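You operate a simulated robot arm through the tools that you are given. There is no shell and no other tool.

The job below is to be done with a simulated robot arm. You get a single attempt, and the scene is never put back.

## Task
Stand the red and the purple block on the turntable pads of their own colours.
Fine: leave the dryer off.

Only the result counts: the job must be done as asked and must still hold three seconds after the hand-in. Knocking over, shifting, dropping, spilling or breaking anything else fails it.

## Robot
A 7-joint arm with a three-finger gripper, fixed in place. Base frame: the origin is at the foot of the arm, x ahead of it, y to its left, z up. Lengths are in mm, angles in degrees, forces in N, time in s.
With the tool pointing down near the work surface it reaches from about 460 to 920 mm from the base axis. Its first joint turns from -166.0 to 166.0 degrees. Payload 2.69 kg.
The TCP is the grasp point between the finger pads, 29 mm short of the fingertips. In the tool frame z runs along the fingers and y along their closing line. Largest opening 120 mm; the body of the gripper starts 78 mm behind the TCP.
Orientation is told as [roll, pitch, yaw] about the base's x, y, z axes, in that order, counted from this pose: with the fingers straight down and closing along the base's y, the tool's x points along the base's -x, its y along +y and its z along -z.

## Interface
- The arm moves only by the tool send_rows. Its arguments are lists of equal length, an entry for each row: "xyz": the shift along the tool's x, y, z in mm, a list of three; "rot": the turn, a rotation vector about the tool's x, y, z in rad, a list of three; "fingers": the opening in per cent of the stroke, from 0 (shut) to 100 (fully open). In form: {"xyz": [[tx, ty, tz], ...], "rot": [[ax, ay, az], ...], "fingers": [fingers, ...]}. A call has 1 to 20 rows; each row is the pose to reach, as a shift and turn from the pose commanded when the call began, along the tool's axes at that moment. Each row takes 0.2 s and may step no farther than 50 mm and 8.6 degrees from the row before; otherwise, or with a gripper value out of range, the whole call is refused. A pose out of reach is approached as far as the arm can. The call stops where the force on the tool passes 40 N (or 10 N more than at its start, if that is more) or the arm is blocked; 0.2 s more then pass. Each finger halts on what it meets, pressing with about 45 N; the grip force reading is that of the motor and also rises with nothing between the fingers. The clock runs only during rows and for 0.2 s after the last one: add rows that repeat a pose to give the fingers time. It gives the time, the measured TCP pose, the force on the tool (base axes), the opening and the grip force at its end, in the units of the frame above (readings bear some noise), with the torque about the TCP (base axes, N m) and any sound that the robot's microphone picked up.
- Cameras (640 x 400 px; columns grow to the right, rows downward): "scene" is fixed at [401.7, -649.6, 1506.9]; the picture's right is [0.75, 0.66, 0.00], its down [0.53, -0.60, -0.59] and it looks along [-0.39, 0.45, -0.80] (base axes); focal length 263 px, centre (320, 200). "wrist" rides on the gripper at [63, 0, -104] in the tool frame; the picture's right is [0.00, 1.00, 0.00], its down [-0.83, 0.00, -0.56] and it looks along [-0.56, 0.00, 0.83] (tool axes); focal length 275 px, centre (320, 200). There is no depth. A picture from a camera that has moved, and an enlarged one, comes with that camera's place and axes in the base frame and with its lens.
- grab_frame(camera): a new picture of that camera. The clock stands still meanwhile.
- lift_body(by): slides the trunk up (or, below 0, down) by that many mm; the arm rides with it, the base frame stays. It gives what a move gives, with no picture.
- close_up(camera, box): a new picture of the part [left, top, right, bottom] of that camera's present view, enlarged. The clock stands still meanwhile.
- sign_off(): hands the job in; it is judged then, once.

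Places have to be worked out from the pictures, the camera data and where the tool is seen. Open the gripper and draw the arm clear of the work before you hand the job in, unless the task says otherwise.

The tools are called as a command line: name --argument value ..., lists and objects as JSON in quotes. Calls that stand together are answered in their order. send_rows: Moves the arm, as the interface text tells. Its arguments: {"type":"object","properties":{"xyz":{"type":"array"},"rot":{"type":"array"},"fingers":{"type":"array"}},"required":["xyz","rot","fingers"]} The other tools are called the same way: lift_body (by) slides the trunk up or down; grab_frame (camera) takes a picture; close_up (camera, box) takes an enlarged picture of a part of a camera's view; sign_off () hands the job in.

At the start:

```text
t: 0.0
eef_pos: [261.0, -338.1, 1179.7]
tool_rot: [0.0, 0.1, 0.0]
wrist_force: [0.8, -0.2, 0.2]
torque: [-0.03, 0.02, 0.01]
opening: 119.9
gripper_force: 0.0
trunk travel left (down, up): [-500.0, 86.0]
```

scene: 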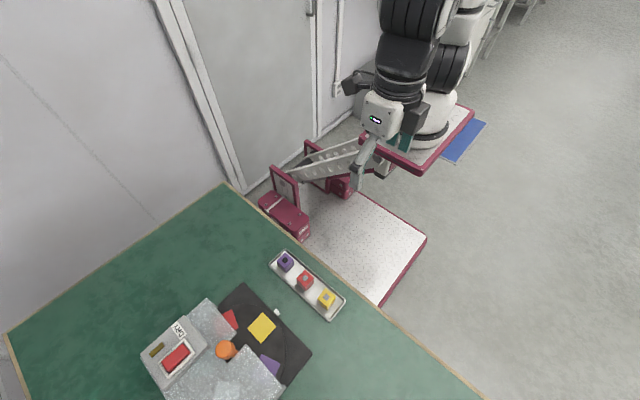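
wrist: 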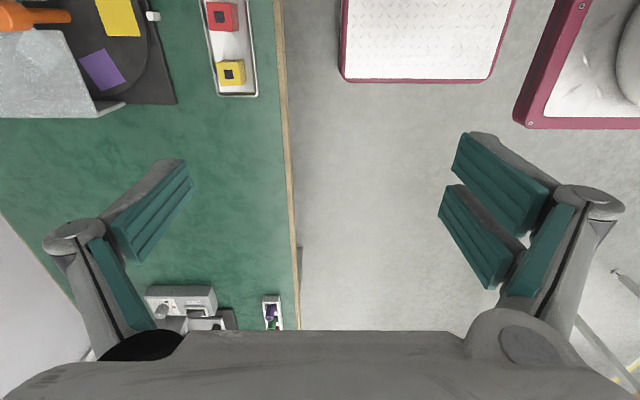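

The first pictures show a green table with a tray holding purple, red and yellow blocks, and a turntable with pads partly hidden under a silver cover. I take close-ups to understand the parts better.

close_up --camera "scene" --box '[120, 230, 360, 400]'

close_up --camera "scene" --box '[260, 240, 350, 320]'

close_up --camera "wrist" --box '[0, 0, 280, 130]'

close_up --camera "wrist" --box '[100, 260, 320, 340]'

```text
2.35 times, centred on (240, 315) of scene
camera zoom: at [401.7, -649.6, 1506.9], right [0.75, 0.66, 0.0], down [0.53, -0.6, -0.59], along [-0.39, 0.45, -0.8], focal length 619 px, centre (508, -71)
```

zoom: 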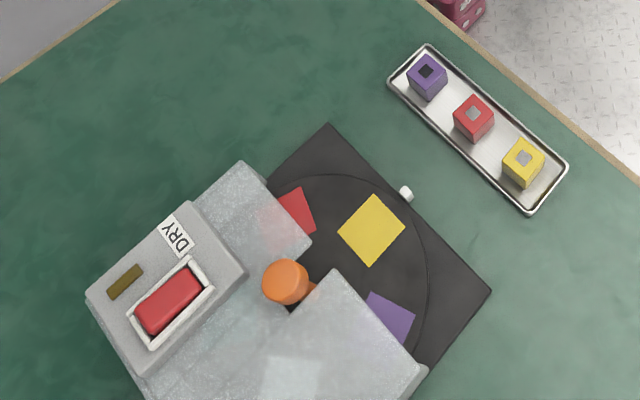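

```text
5.00 times, centred on (305, 280) of scene
camera zoom: at [401.7, -649.6, 1506.9], right [0.75, 0.66, 0.0], down [0.53, -0.6, -0.59], along [-0.39, 0.45, -0.8], focal length 1315 px, centre (395, -200)
```

zoom: 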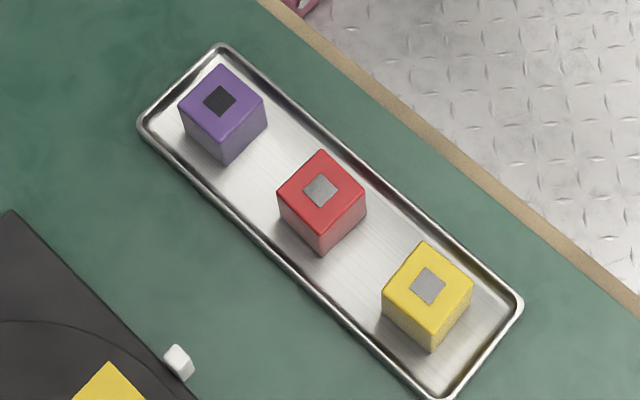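

```text
2.29 times, centred on (140, 65) of wrist
camera zoom: at [198.8, -337.8, 1284.7], right [0.0, 1.0, 0.0], down [0.83, 0.0, 0.56], along [0.56, 0.0, -0.83], focal length 629 px, centre (731, 509)
```

zoom: 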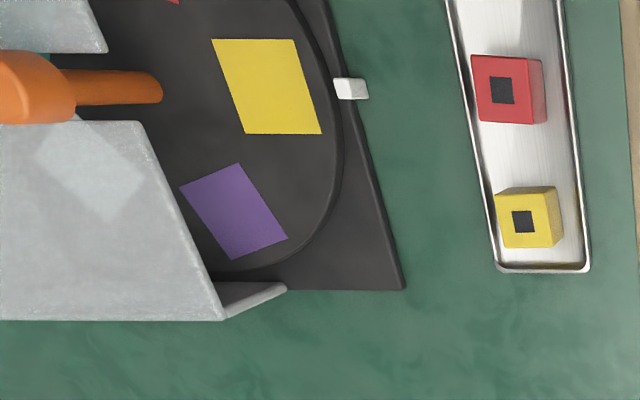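

```text
2.91 times, centred on (210, 300) of wrist
camera zoom: at [198.8, -337.8, 1284.7], right [0.0, 1.0, 0.0], down [0.83, 0.0, 0.56], along [0.56, 0.0, -0.83], focal length 801 px, centre (640, -91)
```

zoom: 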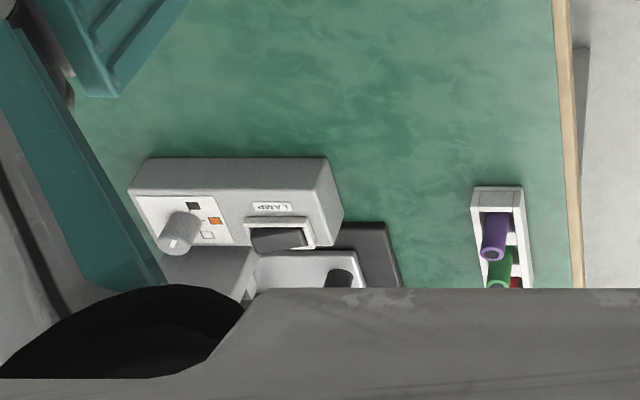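

From the two views I triangulate the red block at about (204, -482), top z≈810, and the orange handle at about (200, -722, 874) as the turntable centre. The yellow pad faces the tray, and the red and purple pads are partly under the hood. I move the arm high over the table to look more closely.

send_rows --xyz '[[27, -37, 0], [54, -74, 0], [81, -111, 0], [108, -148, 0], [135, -185, 0], [161, -222, 0]]' --rot '[[0, 0, 0], [0, 0, 0], [0, 0, 0], [0, 0, 0], [0, 0, 0], [0, 0, 0]]' --fingers '[100, 100, 100, 100, 100, 100]'

grab_frame --camera "wrist"

grab_frame --camera "scene"

```text
t: 1.4
eef_pos: [102.6, -560.6, 1182.6]
tool_rot: [0.0, 0.0, 0.1]
wrist_force: [1.8, 0.7, 0.4]
torque: [-0.01, 0.01, 0.02]
opening: 119.8
gripper_force: 0.1
trunk travel left (down, up): [-500.0, 86.0]
```

```text
taken
camera wrist: at [40.0, -560.5, 1286.5], right [-0.01, 1.0, 0.0], down [0.83, 0.0, 0.56], along [0.56, 0.0, -0.83], focal length 275 px, centre (320, 200)
```

wrist: 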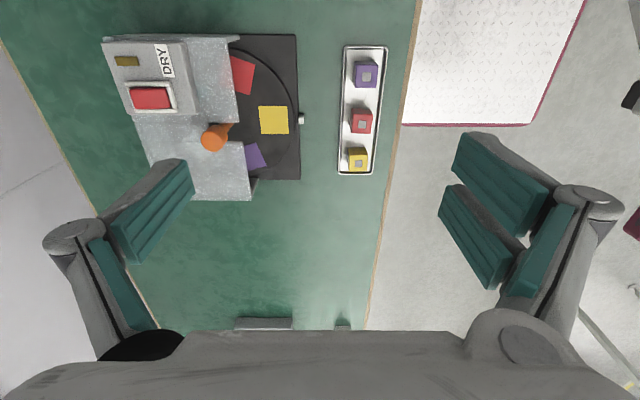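

```text
taken
```

scene: 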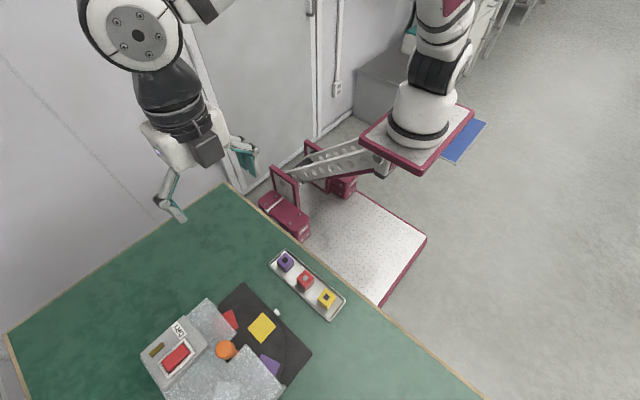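

The wrist camera now sees the turntable, hood, and tray well. I take close-ups.

close_up --camera "wrist" --box '[90, 20, 330, 210]'

close_up --camera "wrist" --box '[190, 20, 320, 200]'

close_up --camera "wrist" --box '[325, 35, 405, 185]'

```text
2.11 times, centred on (210, 115) of wrist
camera zoom: at [40.0, -560.5, 1286.5], right [-0.01, 1.0, 0.0], down [0.83, 0.0, 0.56], along [0.56, 0.0, -0.83], focal length 580 px, centre (552, 379)
```

zoom: 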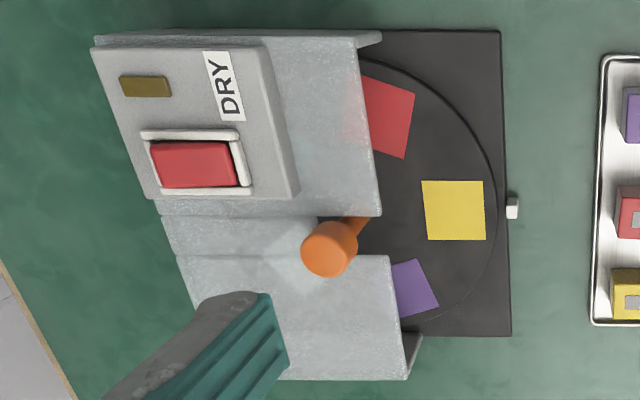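

```text
2.22 times, centred on (255, 110) of wrist
camera zoom: at [40.0, -560.5, 1286.5], right [-0.01, 1.0, 0.0], down [0.83, 0.0, 0.56], along [0.56, 0.0, -0.83], focal length 612 px, centre (464, 400)
```

zoom: 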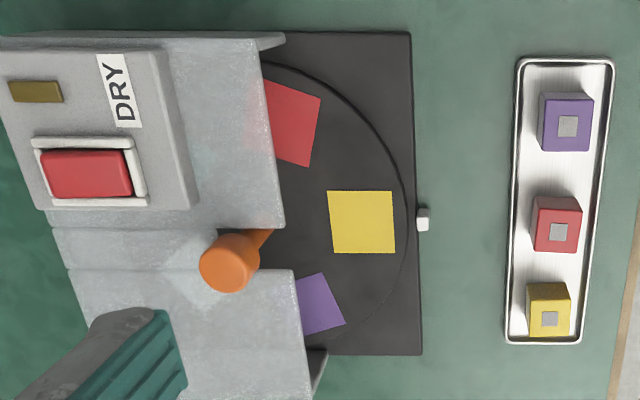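

```text
2.67 times, centred on (365, 110) of wrist
camera zoom: at [40.0, -560.5, 1286.5], right [-0.01, 1.0, 0.0], down [0.83, 0.0, 0.56], along [0.56, 0.0, -0.83], focal length 734 px, centre (200, 440)
```

zoom: 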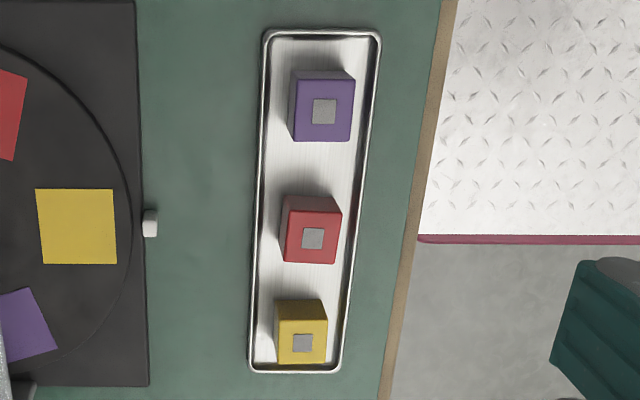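

The orange thing is a knob on a vertical spindle (top about z≈876), standing above a hood (top z≈847, front edge y≈-689). The turntable surface is around z≈782, and the red and purple pads are half hidden, so the table has to be turned by the knob. I lower the trunk a bit first, staying well above everything.

lift_body --by -180

grab_frame --camera "scene"

grab_frame --camera "wrist"

```text
t: 3.4
eef_pos: [99.8, -561.0, 1000.0]
tool_rot: [0.0, 0.0, 0.0]
wrist_force: [0.3, 0.9, 0.6]
torque: [-0.02, 0.0, 0.0]
opening: 120.2
gripper_force: 0.0
trunk travel left (down, up): [-320.0, 266.0]
```

```text
taken
```

scene: 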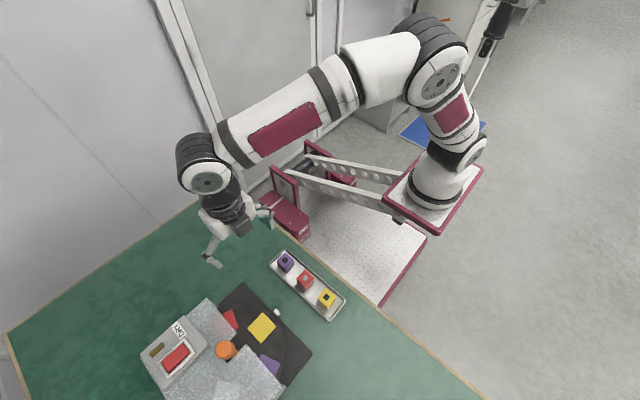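

```text
taken
camera wrist: at [37.4, -559.8, 1105.0], right [0.0, 1.0, 0.0], down [0.83, 0.0, 0.56], along [0.56, 0.0, -0.83], focal length 275 px, centre (320, 200)
```

wrist: 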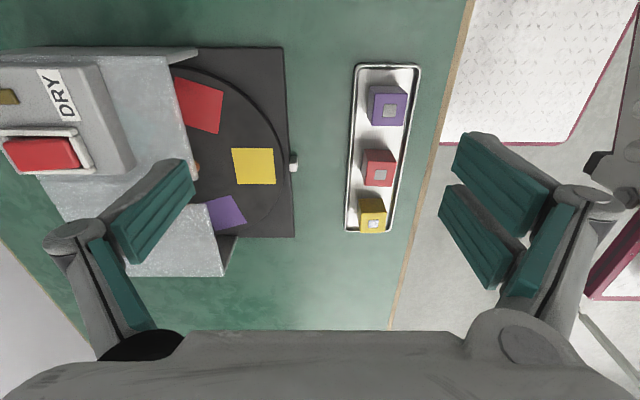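

The arm follows well and everything is clear of it. I take an enlarged view of the turntable and the tray for measurements.

close_up --camera "wrist" --box '[160, 30, 320, 250]'

close_up --camera "wrist" --box '[340, 50, 440, 250]'

```text
1.82 times, centred on (240, 140) of wrist
camera zoom: at [37.4, -559.8, 1105.0], right [0.0, 1.0, 0.0], down [0.83, 0.0, 0.56], along [0.56, 0.0, -0.83], focal length 500 px, centre (466, 309)
```

zoom: 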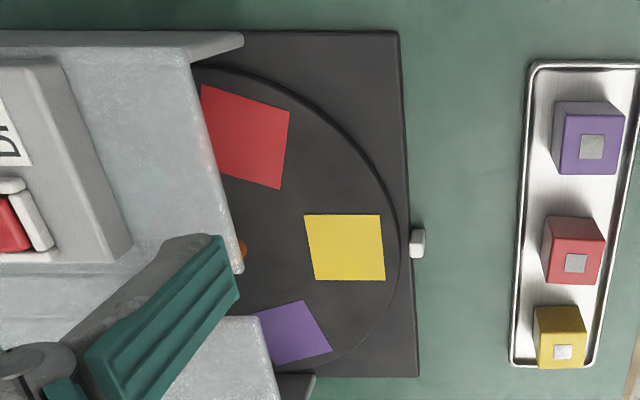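

```text
2.00 times, centred on (390, 150) of wrist
camera zoom: at [37.4, -559.8, 1105.0], right [0.0, 1.0, 0.0], down [0.83, 0.0, 0.56], along [0.56, 0.0, -0.83], focal length 551 px, centre (180, 300)
```

zoom: 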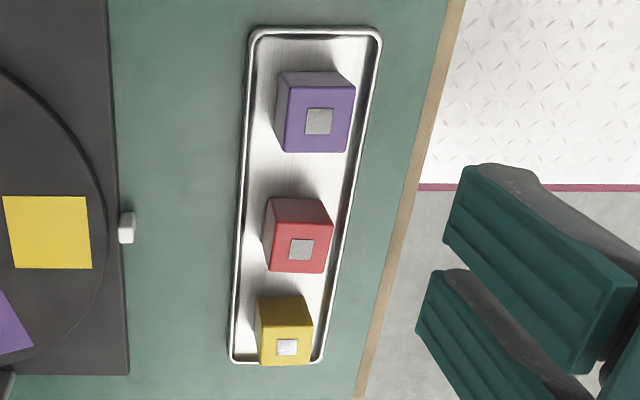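

From this picture the pads sit at 72° spacing on radius ≈80 mm around (202, -726): yellow at 90°, red at 162°, purple at 18°. I move the TCP over the knob at a safe height to check its position more precisely.

send_rows --xyz '[[-21, -33, 0], [-42, -66, 0], [-63, -99, 0], [-84, -132, 0], [-101, -163, 0]]' --rot '[[0, 0, 0], [0, 0, 0], [0, 0, 0], [0, 0, 0], [0, 0, 0]]' --fingers '[100, 100, 100, 100, 100]'

grab_frame --camera "wrist"

grab_frame --camera "scene"

```text
t: 4.6
eef_pos: [208.2, -705.0, 993.2]
tool_rot: [0.3, -0.1, -0.1]
wrist_force: [-1.4, 0.2, -1.2]
torque: [0.03, -0.11, 0.0]
opening: 119.8
gripper_force: 0.0
out of reach, approached as far as the arm can: row 5
trunk travel left (down, up): [-320.0, 266.0]
```

```text
taken
camera wrist: at [146.0, -705.5, 1098.6], right [0.0, 1.0, 0.0], down [0.83, 0.0, 0.56], along [0.56, 0.01, -0.83], focal length 275 px, centre (320, 200)
```

wrist: 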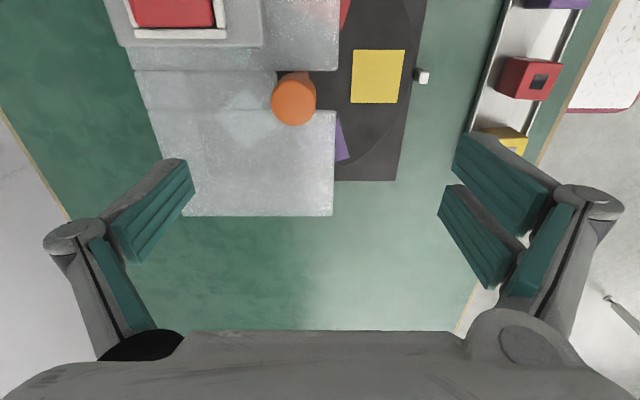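

```text
taken
```

scene: 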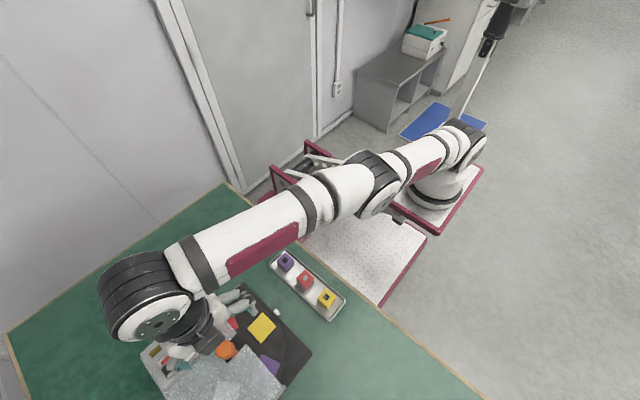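

The arm was stretched out and stopped short at this height (208, -705, 993); being lower should give more reach. I go down to about z 935, still above the knob and hood, and see whether the arm gets over the knob.

send_rows --xyz '[[0, 0, 20], [0, 0, 40], [0, 0, 60]]' --rot '[[0, 0, 0], [0, 0, 0], [0, 0, 0]]' --fingers '[100, 100, 100]'

grab_frame --camera "wrist"

grab_frame --camera "scene"

```text
t: 5.4
eef_pos: [211.6, -703.2, 937.4]
tool_rot: [0.0, 0.0, 0.0]
wrist_force: [-0.2, -0.1, 1.3]
torque: [-0.05, 0.0, 0.0]
opening: 120.1
gripper_force: 0.0
trunk travel left (down, up): [-320.0, 266.0]
```

```text
taken
camera wrist: at [148.1, -703.9, 1042.8], right [0.0, 1.0, 0.0], down [0.83, 0.0, 0.56], along [0.56, 0.0, -0.83], focal length 275 px, centre (320, 200)
```

wrist: 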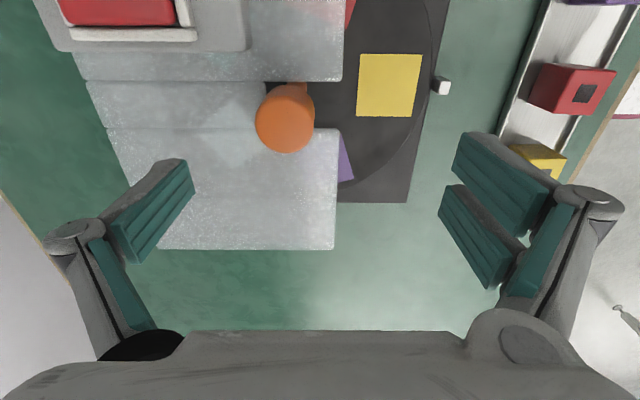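

```text
taken
```

scene: 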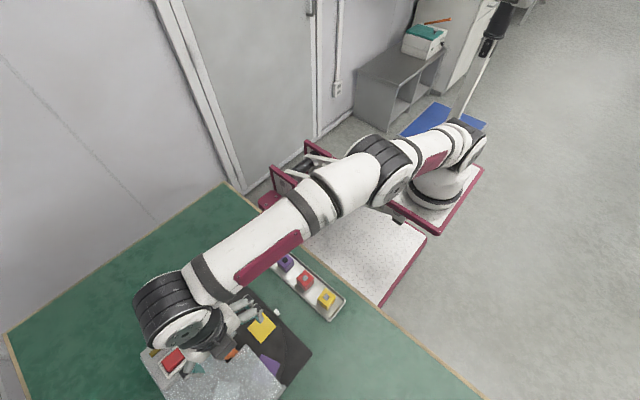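

The knob top shows at about (201, -724, 877), diameter about 36–40 mm. I now move over it at this height.

send_rows --xyz '[[5, -11, 0], [10, -21, 0]]' --rot '[[0, 0, 0], [0, 0, 0]]' --fingers '[100, 100]'

grab_frame --camera "wrist"

```text
t: 6.0
eef_pos: [202.6, -718.3, 935.8]
tool_rot: [0.1, -0.1, 0.0]
wrist_force: [-0.3, -0.4, -0.2]
torque: [0.03, -0.03, 0.02]
opening: 119.9
gripper_force: 0.1
out of reach, approached as far as the arm can: row 2
trunk travel left (down, up): [-320.0, 266.0]
```

```text
taken
camera wrist: at [139.5, -719.5, 1041.2], right [0.0, 1.0, 0.0], down [0.83, 0.0, 0.56], along [0.56, 0.0, -0.83], focal length 275 px, centre (320, 200)
```

wrist: 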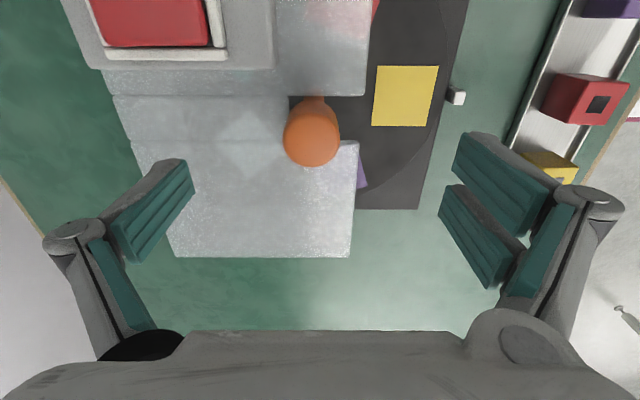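

The arm is at its limit here, (202.6, -718) at z≈936, a few mm short of the knob axis. I check how the trunk height affects the reach by raising it 80 mm.

lift_body --by 80

grab_frame --camera "scene"

```text
t: 7.2
eef_pos: [202.3, -720.0, 1015.0]
tool_rot: [0.0, 0.0, 0.1]
wrist_force: [0.3, 0.4, -0.1]
torque: [0.04, 0.02, -0.01]
opening: 119.9
gripper_force: 0.1
trunk travel left (down, up): [-400.0, 186.0]
```

```text
taken
```

scene: 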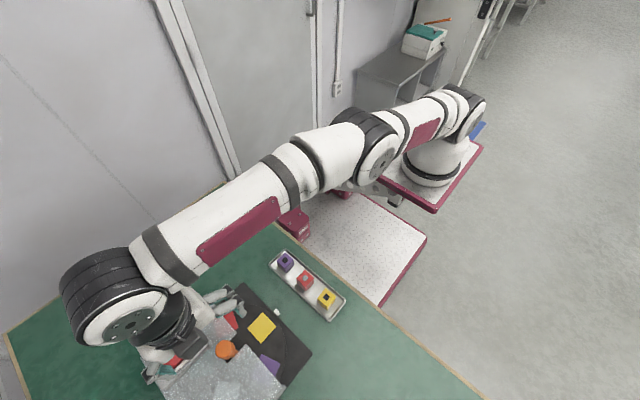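

Same arm posture, 80 mm higher. I go down to z≈936 again with this trunk height and push out past y=-724 to find the new limit.

send_rows --xyz '[[0, 0, 40], [0, 0, 79], [1, -5, 79], [1, -12, 79]]' --rot '[[0, 0, 0], [0, 0, 0], [0, 0, 0], [0, 0, 0]]' --fingers '[100, 100, 100, 100]'

grab_frame --camera "wrist"

grab_frame --camera "scene"

```text
t: 8.2
eef_pos: [201.6, -734.0, 935.2]
tool_rot: [0.0, 0.0, -0.1]
wrist_force: [-0.1, 0.7, 1.0]
torque: [-0.02, -0.01, 0.0]
opening: 119.9
gripper_force: 0.1
trunk travel left (down, up): [-400.0, 186.0]
```

```text
taken
camera wrist: at [138.7, -733.0, 1041.7], right [0.0, 1.0, 0.0], down [0.83, 0.0, 0.56], along [0.56, 0.0, -0.83], focal length 275 px, centre (320, 200)
```

wrist: 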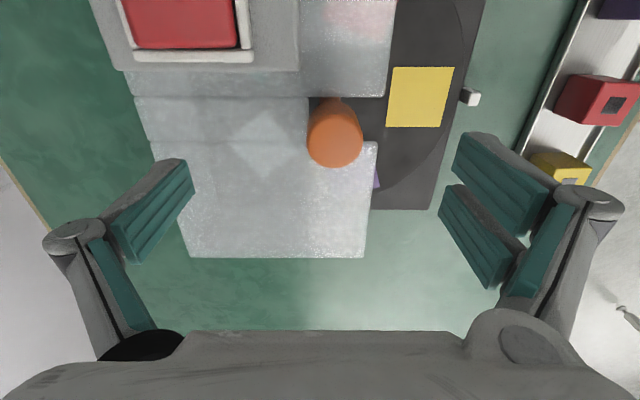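

```text
taken
```

scene: 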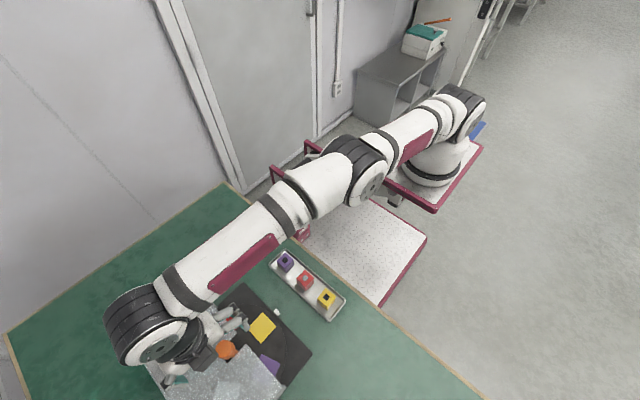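

With the trunk 80 mm higher the arm reaches y=-734, so the knob is within reach now. I look closely at the knob and hood.

close_up --camera "wrist" --box '[240, 0, 500, 230]'

close_up --camera "wrist" --box '[90, 0, 310, 150]'

close_up --camera "scene" --box '[140, 280, 320, 400]'

```text
1.74 times, centred on (370, 115) of wrist
camera zoom: at [138.7, -733.0, 1041.7], right [0.0, 1.0, 0.0], down [0.83, 0.0, 0.56], along [0.56, 0.0, -0.83], focal length 479 px, centre (233, 348)
```

zoom: 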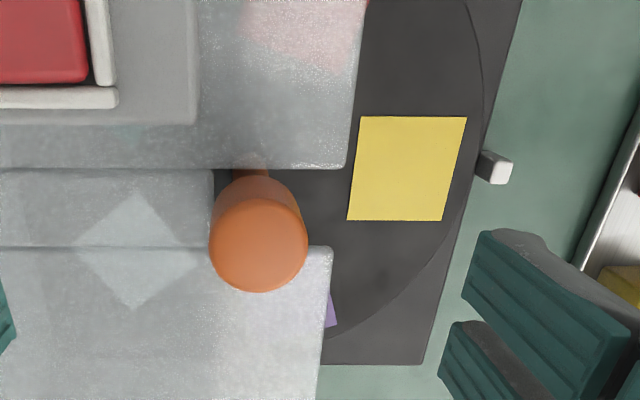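

```text
2.67 times, centred on (200, 75) of wrist
camera zoom: at [138.7, -733.0, 1041.7], right [0.0, 1.0, 0.0], down [0.83, 0.0, 0.56], along [0.56, 0.0, -0.83], focal length 734 px, centre (640, 533)
```

zoom: 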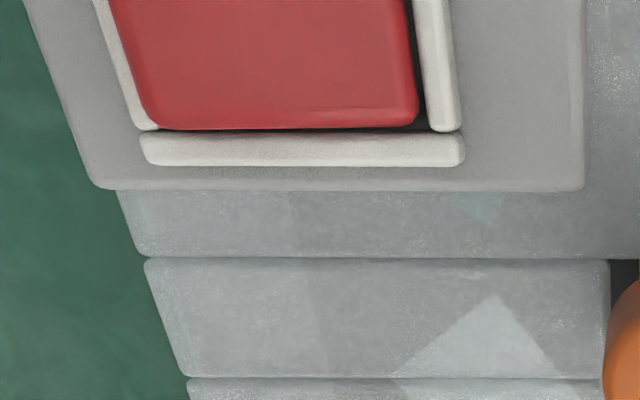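

```text
3.33 times, centred on (230, 340) of scene
camera zoom: at [401.7, -649.6, 1506.9], right [0.75, 0.66, 0.0], down [0.53, -0.6, -0.59], along [-0.39, 0.45, -0.8], focal length 876 px, centre (620, -267)
```

zoom: 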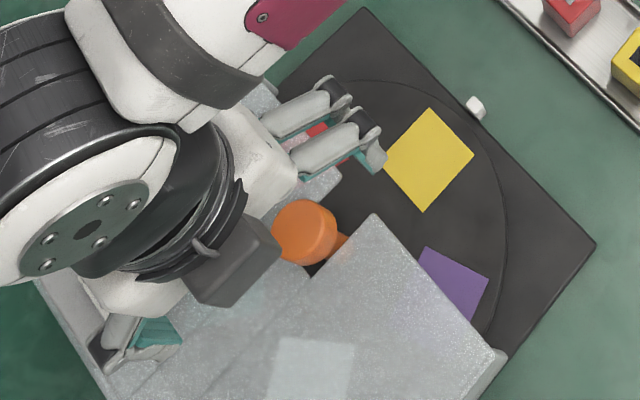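

The hood top is at about z 848, the knob spans about z 855–877 with a diameter of about 35 mm, and its axis is near (203, -725). I centre over it at z≈936 and test a yaw of -60° about the tool axis in free air, so that a later +72° turn brings the red pad to the front.

send_rows --xyz '[[-1.4, 9, 0], [-1.4, 9, 0], [-1.4, 9, 0], [-1.4, 9, 0], [-1.4, 9, 0], [-1.4, 9, 0], [-1.4, 9, 0], [-1.4, 9, 0]]' --rot '[[0, 0, 0], [0, 0, -0.1496], [0, 0, -0.2992], [0, 0, -0.4488], [0, 0, -0.5984], [0, 0, -0.748], [0, 0, -0.8976], [0, 0, -1.0472]]' --fingers '[100, 90, 80, 70, 60, 50, 50, 50]'

grab_frame --camera "wrist"

grab_frame --camera "scene"

```text
t: 10.0
eef_pos: [203.6, -723.3, 937.8]
tool_rot: [0.0, 0.0, 60.3]
wrist_force: [0.7, 0.4, -0.4]
torque: [-0.01, 0.0, 0.0]
opening: 59.9
gripper_force: 0.0
trunk travel left (down, up): [-400.0, 186.0]
```

```text
taken
camera wrist: at [172.0, -777.7, 1042.9], right [-0.87, 0.49, 0.0], down [0.41, 0.72, 0.56], along [0.27, 0.48, -0.83], focal length 275 px, centre (320, 200)
```

wrist: 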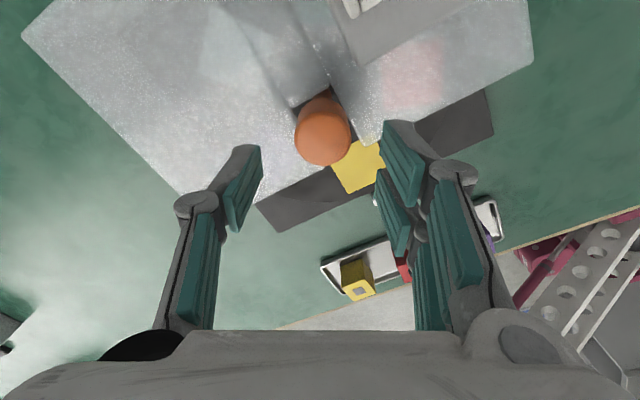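

```text
taken
```

scene: 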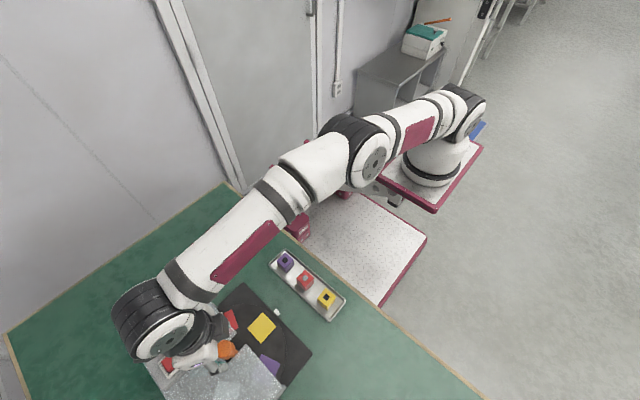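

The yaw works. I take a close look to check the alignment of the fingers with the knob.

close_up --camera "wrist" --box '[220, 60, 460, 230]'

```text
2.35 times, centred on (340, 145) of wrist
camera zoom: at [172.0, -777.7, 1042.9], right [-0.87, 0.49, 0.0], down [0.41, 0.72, 0.56], along [0.27, 0.48, -0.83], focal length 648 px, centre (273, 329)
```

zoom: 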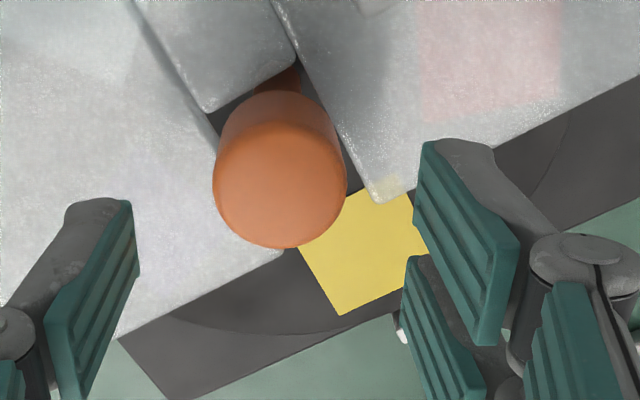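

Knob is about 2.7 mm to -x and 1 mm to -y of the TCP; I correct that and come down to TCP z≈900, fingertips just around the knob top level, then check.

send_rows --xyz '[[2.4, 1.8, 0], [2.4, 1.8, 20], [2.4, 1.8, 37], [2.4, 1.8, 37]]' --rot '[[0, 0, 0], [0, 0, 0], [0, 0, 0], [0, 0, 0]]' --fingers '[50, 50, 50, 50]'

close_up --camera "wrist" --box '[160, 60, 480, 280]'

close_up --camera "scene" --box '[140, 290, 300, 400]'

```text
t: 11.0
eef_pos: [200.7, -723.9, 901.3]
tool_rot: [0.0, 0.0, 60.0]
wrist_force: [0.4, 0.1, 0.4]
torque: [0.0, -0.03, -0.01]
opening: 60.1
gripper_force: 0.1
trunk travel left (down, up): [-400.0, 186.0]
```

```text
1.82 times, centred on (320, 170) of wrist
camera zoom: at [169.3, -777.8, 1006.8], right [-0.87, 0.5, 0.0], down [0.41, 0.72, 0.56], along [0.28, 0.48, -0.83], focal length 500 px, centre (320, 254)
```

zoom: 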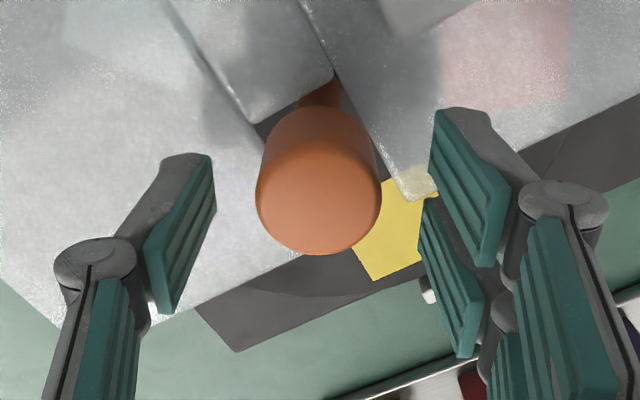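

```text
3.64 times, centred on (220, 345) of scene
camera zoom: at [401.7, -649.6, 1506.9], right [0.75, 0.66, 0.0], down [0.53, -0.6, -0.59], along [-0.39, 0.45, -0.8], focal length 956 px, centre (684, -327)
```

zoom: 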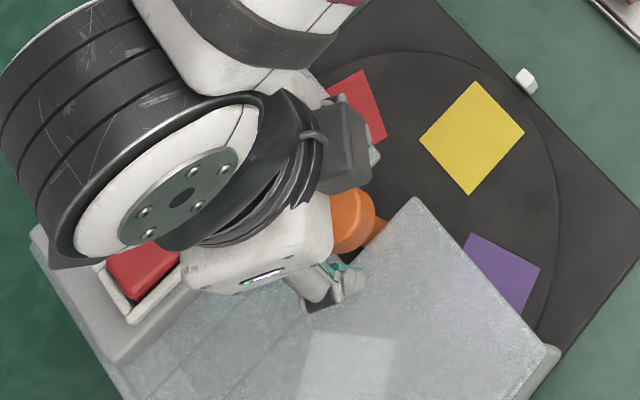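

The knob is centred between the fingers (TCP 200.7, -723.9). I go down 15 mm more so the fingertips sit just above the hood around the knob, then close.

send_rows --xyz '[[0, 0, 8], [0, 0, 15], [0, 0, 15], [0, 0, 15], [0, 0, 15], [0, 0, 15]]' --rot '[[0, 0, 0], [0, 0, 0], [0, 0, 0], [0, 0, 0], [0, 0, 0], [0, 0, 0]]' --fingers '[50, 50, 40, 30, 20, 20]'

grab_frame --camera "wrist"

```text
t: 12.4
eef_pos: [200.0, -725.3, 885.9]
tool_rot: [0.1, -0.2, 60.0]
wrist_force: [2.3, -3.2, -3.2]
torque: [-0.13, 0.04, -0.01]
opening: 33.0
gripper_force: 45.0
trunk travel left (down, up): [-400.0, 186.0]
```

```text
taken
camera wrist: at [169.2, -779.1, 991.0], right [-0.87, 0.5, 0.0], down [0.41, 0.72, 0.56], along [0.28, 0.48, -0.83], focal length 275 px, centre (320, 200)
```

wrist: 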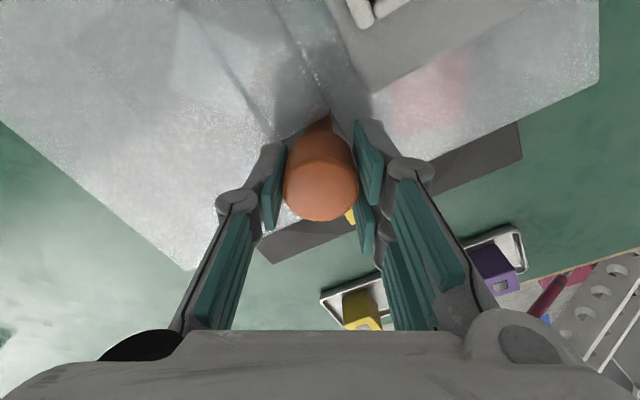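

Gripped the knob: opening 33 mm, grip 45 N. I try a first turn of 24° clockwise (seen from above) and check the torque and whether the disc follows.

send_rows --xyz '[[0, 0, 0], [0, 0, 0], [0, 0, 0], [0, 0, 0], [0, 0, 0]]' --rot '[[0, 0, 0.07], [0, 0, 0.17], [0, 0, 0.28], [0, 0, 0.36], [0, 0, 0.419]]' --fingers '[20, 20, 20, 20, 20]'

grab_frame --camera "wrist"

close_up --camera "scene" --box '[140, 270, 320, 400]'

```text
t: 13.6
eef_pos: [200.6, -724.8, 886.4]
tool_rot: [0.0, 0.0, 36.0]
wrist_force: [5.7, -3.7, -5.0]
torque: [-0.28, -0.06, 1.11]
opening: 32.9
gripper_force: 44.9
trunk travel left (down, up): [-400.0, 186.0]
```

```text
taken
camera wrist: at [149.6, -761.7, 990.4], right [-0.59, 0.81, 0.0], down [0.67, 0.49, 0.56], along [0.45, 0.33, -0.83], focal length 275 px, centre (320, 200)
```

wrist: 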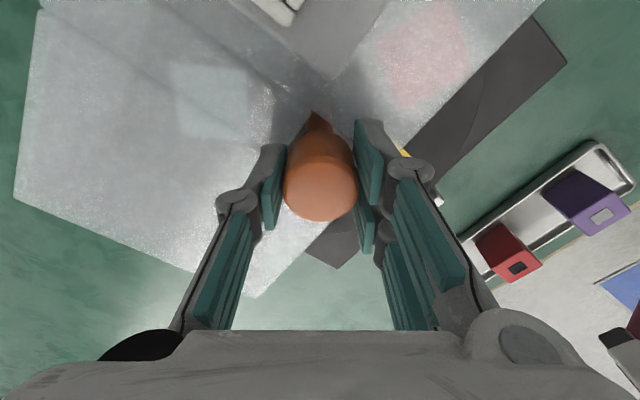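

```text
3.08 times, centred on (230, 335) of scene
camera zoom: at [401.7, -649.6, 1506.9], right [0.75, 0.66, 0.0], down [0.53, -0.6, -0.59], along [-0.39, 0.45, -0.8], focal length 809 px, centre (597, -215)
```

zoom: 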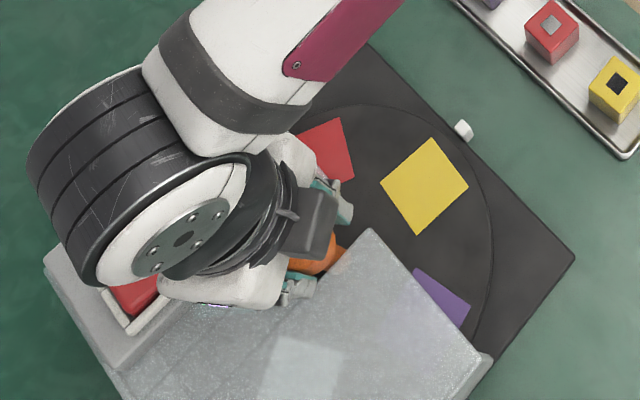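

Yaw moved 24° with a torque of about 1.1 N m, and the pads seem to have shifted only by about 6–7°, so either the knob slipped in the fingers, the disc is damped, or it is geared. I take a fixed enlarged reference view to measure the pad angle.

close_up --camera "scene" --box '[220, 300, 316, 380]'

```text
5.00 times, centred on (268, 340) of scene
camera zoom: at [401.7, -649.6, 1506.9], right [0.75, 0.66, 0.0], down [0.53, -0.6, -0.59], along [-0.39, 0.45, -0.8], focal length 1315 px, centre (580, -500)
```

zoom: 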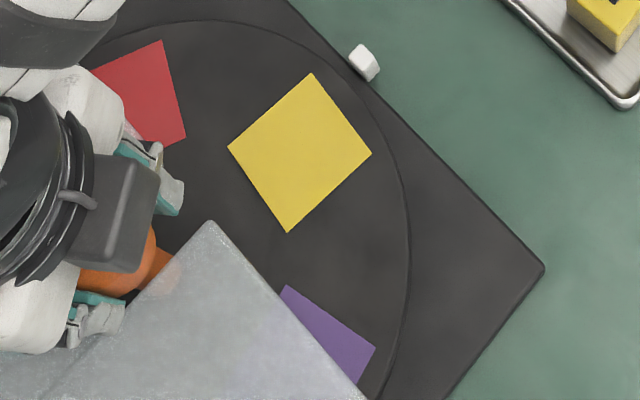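

The disc has turned about 6.5° clockwise. To tell slip from gearing I turn another 12°, very slowly this time, and measure again.

send_rows --xyz '[[0, 0, 0], [0, 0, 0], [0, 0, 0], [0, 0, 0], [0, 0, 0], [0, 0, 0], [0, 0, 0], [0, 0, 0], [0, 0, 0], [0, 0, 0], [0, 0, 0], [0, 0, 0], [0, 0, 0], [0, 0, 0], [0, 0, 0]]' --rot '[[0, 0, 0.014], [0, 0, 0.028], [0, 0, 0.042], [0, 0, 0.056], [0, 0, 0.07], [0, 0, 0.084], [0, 0, 0.098], [0, 0, 0.112], [0, 0, 0.126], [0, 0, 0.14], [0, 0, 0.154], [0, 0, 0.168], [0, 0, 0.182], [0, 0, 0.196], [0, 0, 0.21]]' --fingers '[10, 10, 10, 10, 10, 10, 10, 10, 10, 10, 10, 10, 10, 10, 10]'

close_up --camera "scene" --box '[220, 300, 316, 380]'

```text
t: 16.8
eef_pos: [199.9, -725.2, 884.5]
tool_rot: [0.0, -0.1, 23.9]
wrist_force: [6.9, -9.2, -3.1]
torque: [-0.28, -0.18, 0.89]
opening: 32.9
gripper_force: 45.2
trunk travel left (down, up): [-400.0, 186.0]
```

```text
5.00 times, centred on (268, 340) of scene
camera zoom: at [401.7, -649.6, 1506.9], right [0.75, 0.66, 0.0], down [0.53, -0.6, -0.59], along [-0.39, 0.45, -0.8], focal length 1315 px, centre (580, -500)
```

zoom: 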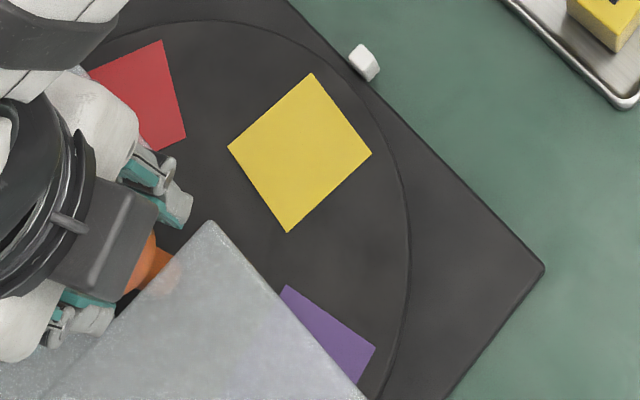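

This time the pads did not move at all although the fingers turned 12° more, so the knob slips in the fingers at about 1 N m and the disc is held by a detent or lock. I open the fingers and see whether the disc springs back.

send_rows --xyz '[[0, 0, 0], [0, 0, 0]]' --rot '[[0, 0, 0], [0, 0, 0]]' --fingers '[45, 45]'

close_up --camera "scene" --box '[220, 300, 316, 380]'

close_up --camera "scene" --box '[256, 295, 304, 325]'

```text
t: 17.4
eef_pos: [199.2, -725.8, 885.8]
tool_rot: [0.1, 0.1, 23.9]
wrist_force: [-1.1, -0.1, 0.0]
torque: [-0.03, 0.0, -0.02]
opening: 53.9
gripper_force: 0.1
trunk travel left (down, up): [-400.0, 186.0]
```

```text
5.00 times, centred on (268, 340) of scene
camera zoom: at [401.7, -649.6, 1506.9], right [0.75, 0.66, 0.0], down [0.53, -0.6, -0.59], along [-0.39, 0.45, -0.8], focal length 1315 px, centre (580, -500)
```

zoom: 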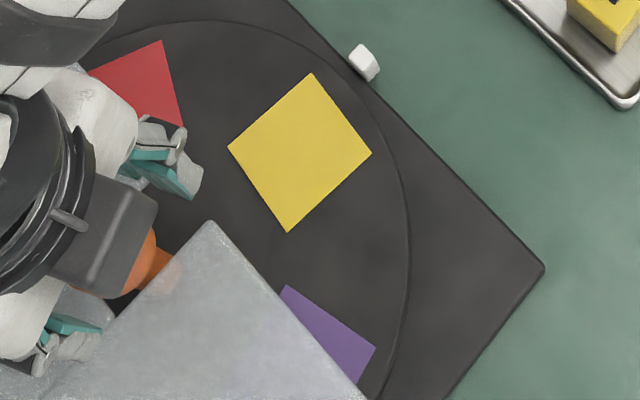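

```text
13.33 times, centred on (280, 310) of scene
camera zoom: at [401.7, -649.6, 1506.9], right [0.75, 0.66, 0.0], down [0.53, -0.6, -0.59], along [-0.39, 0.45, -0.8], focal length 3506 px, centre (853, -1267)
```

zoom: 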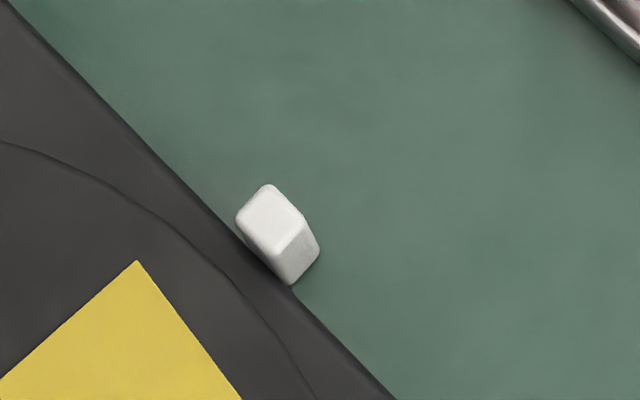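

The disc stays at its new angle (no spring-back), so it is friction; the growing side force suggests the knob axis lies a little further toward -y than my TCP. I check the centring from this yaw.

close_up --camera "wrist" --box '[200, 80, 440, 240]'

grab_frame --camera "wrist"

```text
2.50 times, centred on (320, 160) of wrist
camera zoom: at [142.3, -749.6, 990.9], right [-0.41, 0.91, 0.0], down [0.76, 0.34, 0.56], along [0.51, 0.23, -0.83], focal length 688 px, centre (320, 300)
```

zoom: 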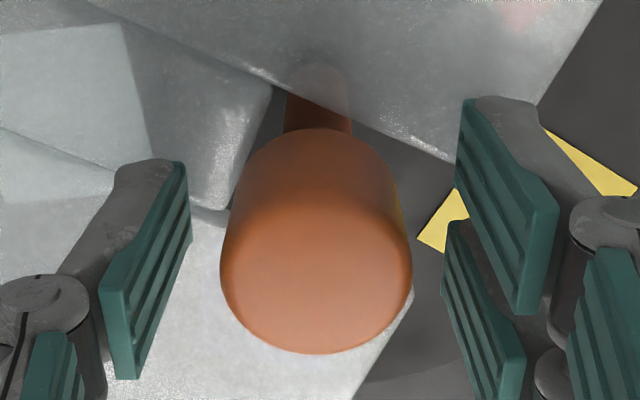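

```text
taken
camera wrist: at [142.3, -749.6, 990.9], right [-0.41, 0.91, 0.0], down [0.76, 0.34, 0.56], along [0.51, 0.23, -0.83], focal length 275 px, centre (320, 200)
```

wrist: 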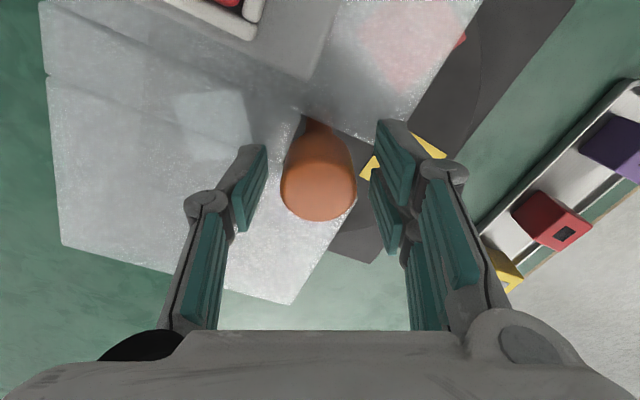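

Centring is within about 1 mm, so the slip is a true grip limit of about 1 N m in that direction. I regrip and try the opposite direction (counter-clockwise from above) to see whether the disc turns more freely that way.

send_rows --xyz '[[0, -0.6, 0], [0, -0.6, 0], [0, -0.6, 0], [0, -0.6, 0], [0, -0.6, 0], [0, -0.6, 0], [0, -0.6, 0], [0, -0.6, 0]]' --rot '[[0, 0, 0], [0, 0, 0], [0, 0, 0], [0, 0, -0.07], [0, 0, -0.14], [0, 0, -0.21], [0, 0, -0.28], [0, 0, -0.35]]' --fingers '[30, 10, 10, 10, 10, 10, 10, 10]'

close_up --camera "scene" --box '[220, 300, 316, 380]'

```text
t: 19.2
eef_pos: [200.5, -725.1, 885.4]
tool_rot: [-0.1, 0.0, 44.1]
wrist_force: [-0.6, -7.6, -4.9]
torque: [0.02, 0.13, -0.02]
opening: 32.7
gripper_force: 45.6
trunk travel left (down, up): [-400.0, 186.0]
```

```text
5.00 times, centred on (268, 340) of scene
camera zoom: at [401.7, -649.6, 1506.9], right [0.75, 0.66, 0.0], down [0.53, -0.6, -0.59], along [-0.39, 0.45, -0.8], focal length 1315 px, centre (580, -500)
```

zoom: 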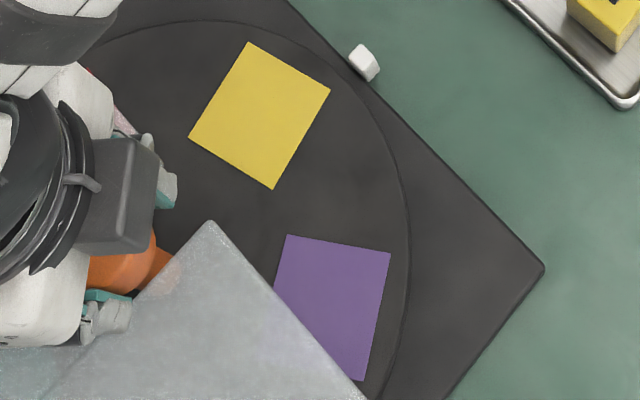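

It turns freely counter-clockwise (about 20° followed 1:1, now +13.5° from the start) with no torque, so it is stopped or ratcheted only in the clockwise direction. I regrip with the wrist turned back by 59°, keeping the fingers away from the dryer box, and then turn the disc another 58.5° counter-clockwise to bring purple to the front.

send_rows --xyz '[[0, 0, 0], [0, 0, 0], [0, 0, 0], [0, 0, 0], [0, 0, 0], [0, 0, 0], [0, 0, 0], [0, 0, 0], [0, 0, 0], [0, 0, 0], [0, 0, 0], [0, 0, 0], [0, 0, 0]]' --rot '[[0, 0, 0], [0, 0, 0], [0, 0, 0.1288], [0, 0, 0.2575], [0, 0, 0.3863], [0, 0, 0.515], [0, 0, 0.6438], [0, 0, 0.7725], [0, 0, 0.9013], [0, 0, 1.03], [0, 0, 1.03], [0, 0, 1.03], [0, 0, 1.03]]' --fingers '[42, 42, 42, 42, 42, 42, 42, 42, 42, 42, 42, 10, 10]'

close_up --camera "scene" --box '[220, 300, 316, 380]'

grab_frame --camera "wrist"

```text
t: 22.0
eef_pos: [200.1, -725.5, 885.3]
tool_rot: [-0.1, 0.1, -15.0]
wrist_force: [-0.1, -3.3, -0.4]
torque: [0.09, 0.11, -0.01]
opening: 32.6
gripper_force: 45.7
trunk travel left (down, up): [-400.0, 186.0]
```

```text
5.00 times, centred on (268, 340) of scene
camera zoom: at [401.7, -649.6, 1506.9], right [0.75, 0.66, 0.0], down [0.53, -0.6, -0.59], along [-0.39, 0.45, -0.8], focal length 1315 px, centre (580, -500)
```

zoom: 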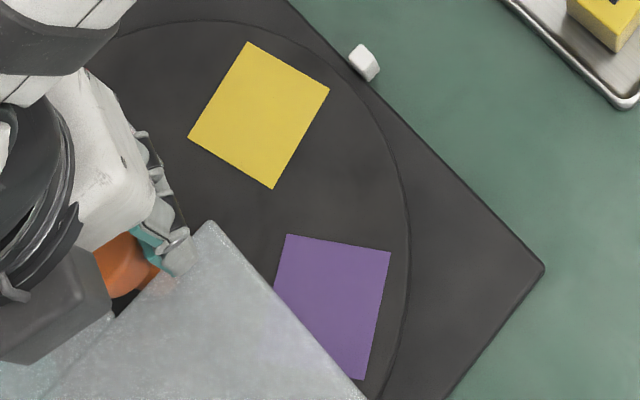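

```text
taken
camera wrist: at [139.6, -708.3, 990.9], right [0.25, 0.97, 0.0], down [0.8, -0.21, 0.56], along [0.54, -0.14, -0.83], focal length 275 px, centre (320, 200)
```

wrist: 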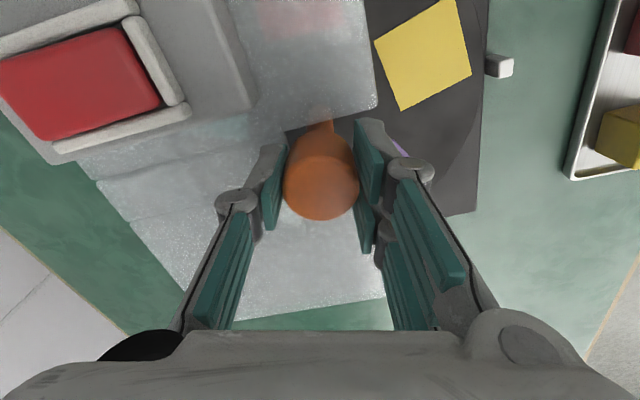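

Disc stayed put and the knob is gripped again. Now I turn 58.5° counter-clockwise.

send_rows --xyz '[[0, 0, 0], [0, 0, 0], [0, 0, 0], [0, 0, 0], [0, 0, 0], [0, 0, 0], [0, 0, 0], [0, 0, 0], [0, 0, 0], [0, 0, 0], [0, 0, 0]]' --rot '[[0, 0, -0.06], [0, 0, -0.16], [0, 0, -0.27], [0, 0, -0.38], [0, 0, -0.49], [0, 0, -0.6], [0, 0, -0.71], [0, 0, -0.82], [0, 0, -0.92], [0, 0, -0.98], [0, 0, -1.021]]' --fingers '[10, 10, 10, 10, 10, 10, 10, 10, 10, 10, 10]'

close_up --camera "scene" --box '[220, 300, 316, 380]'

```text
t: 24.4
eef_pos: [201.1, -725.8, 885.1]
tool_rot: [0.0, 0.1, 43.7]
wrist_force: [-2.6, -2.4, -3.2]
torque: [-0.02, 0.07, -0.04]
opening: 32.9
gripper_force: 44.9
trunk travel left (down, up): [-400.0, 186.0]
```

```text
5.00 times, centred on (268, 340) of scene
camera zoom: at [401.7, -649.6, 1506.9], right [0.75, 0.66, 0.0], down [0.53, -0.6, -0.59], along [-0.39, 0.45, -0.8], focal length 1315 px, centre (580, -500)
```

zoom: 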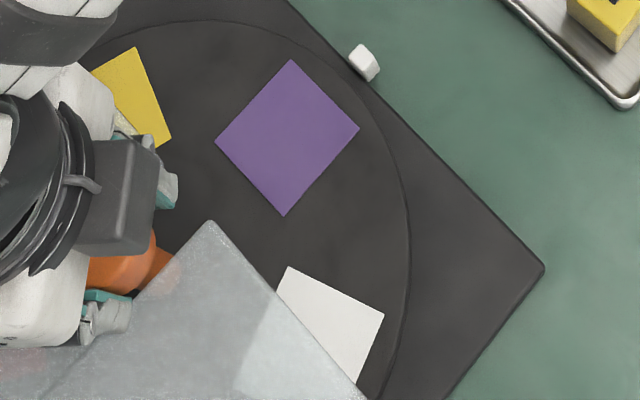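

Purple pad is now at the front, edges square to the base axes, centre about (200.5, -643). I let go of the knob and lift straight up.

send_rows --xyz '[[0, 0, 0], [0, 0, 0], [0, 0, -10], [0, 0, -40], [0, 0, -80], [0, 0, -115]]' --rot '[[0, 0, 0], [0, 0, 0], [0, 0, 0], [0, 0, 0], [0, 0, 0], [0, 0, 0]]' --fingers '[42, 42, 42, 42, 42, 42]'

grab_frame --camera "wrist"

grab_frame --camera "scene"

```text
t: 25.8
eef_pos: [201.1, -724.5, 999.3]
tool_rot: [-0.1, -0.1, 43.5]
wrist_force: [-0.1, -0.8, 0.1]
torque: [0.01, 0.01, 0.01]
opening: 50.3
gripper_force: 0.0
trunk travel left (down, up): [-400.0, 186.0]
```

```text
taken
camera wrist: at [155.7, -768.4, 1104.8], right [-0.69, 0.72, 0.0], down [0.6, 0.57, 0.56], along [0.4, 0.39, -0.83], focal length 275 px, centre (320, 200)
```

wrist: 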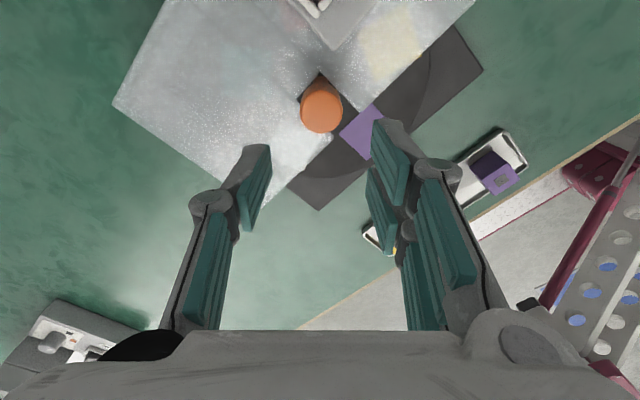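

```text
taken
```

scene: 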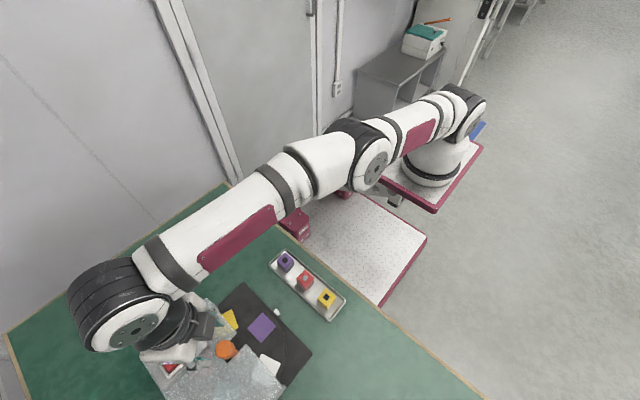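

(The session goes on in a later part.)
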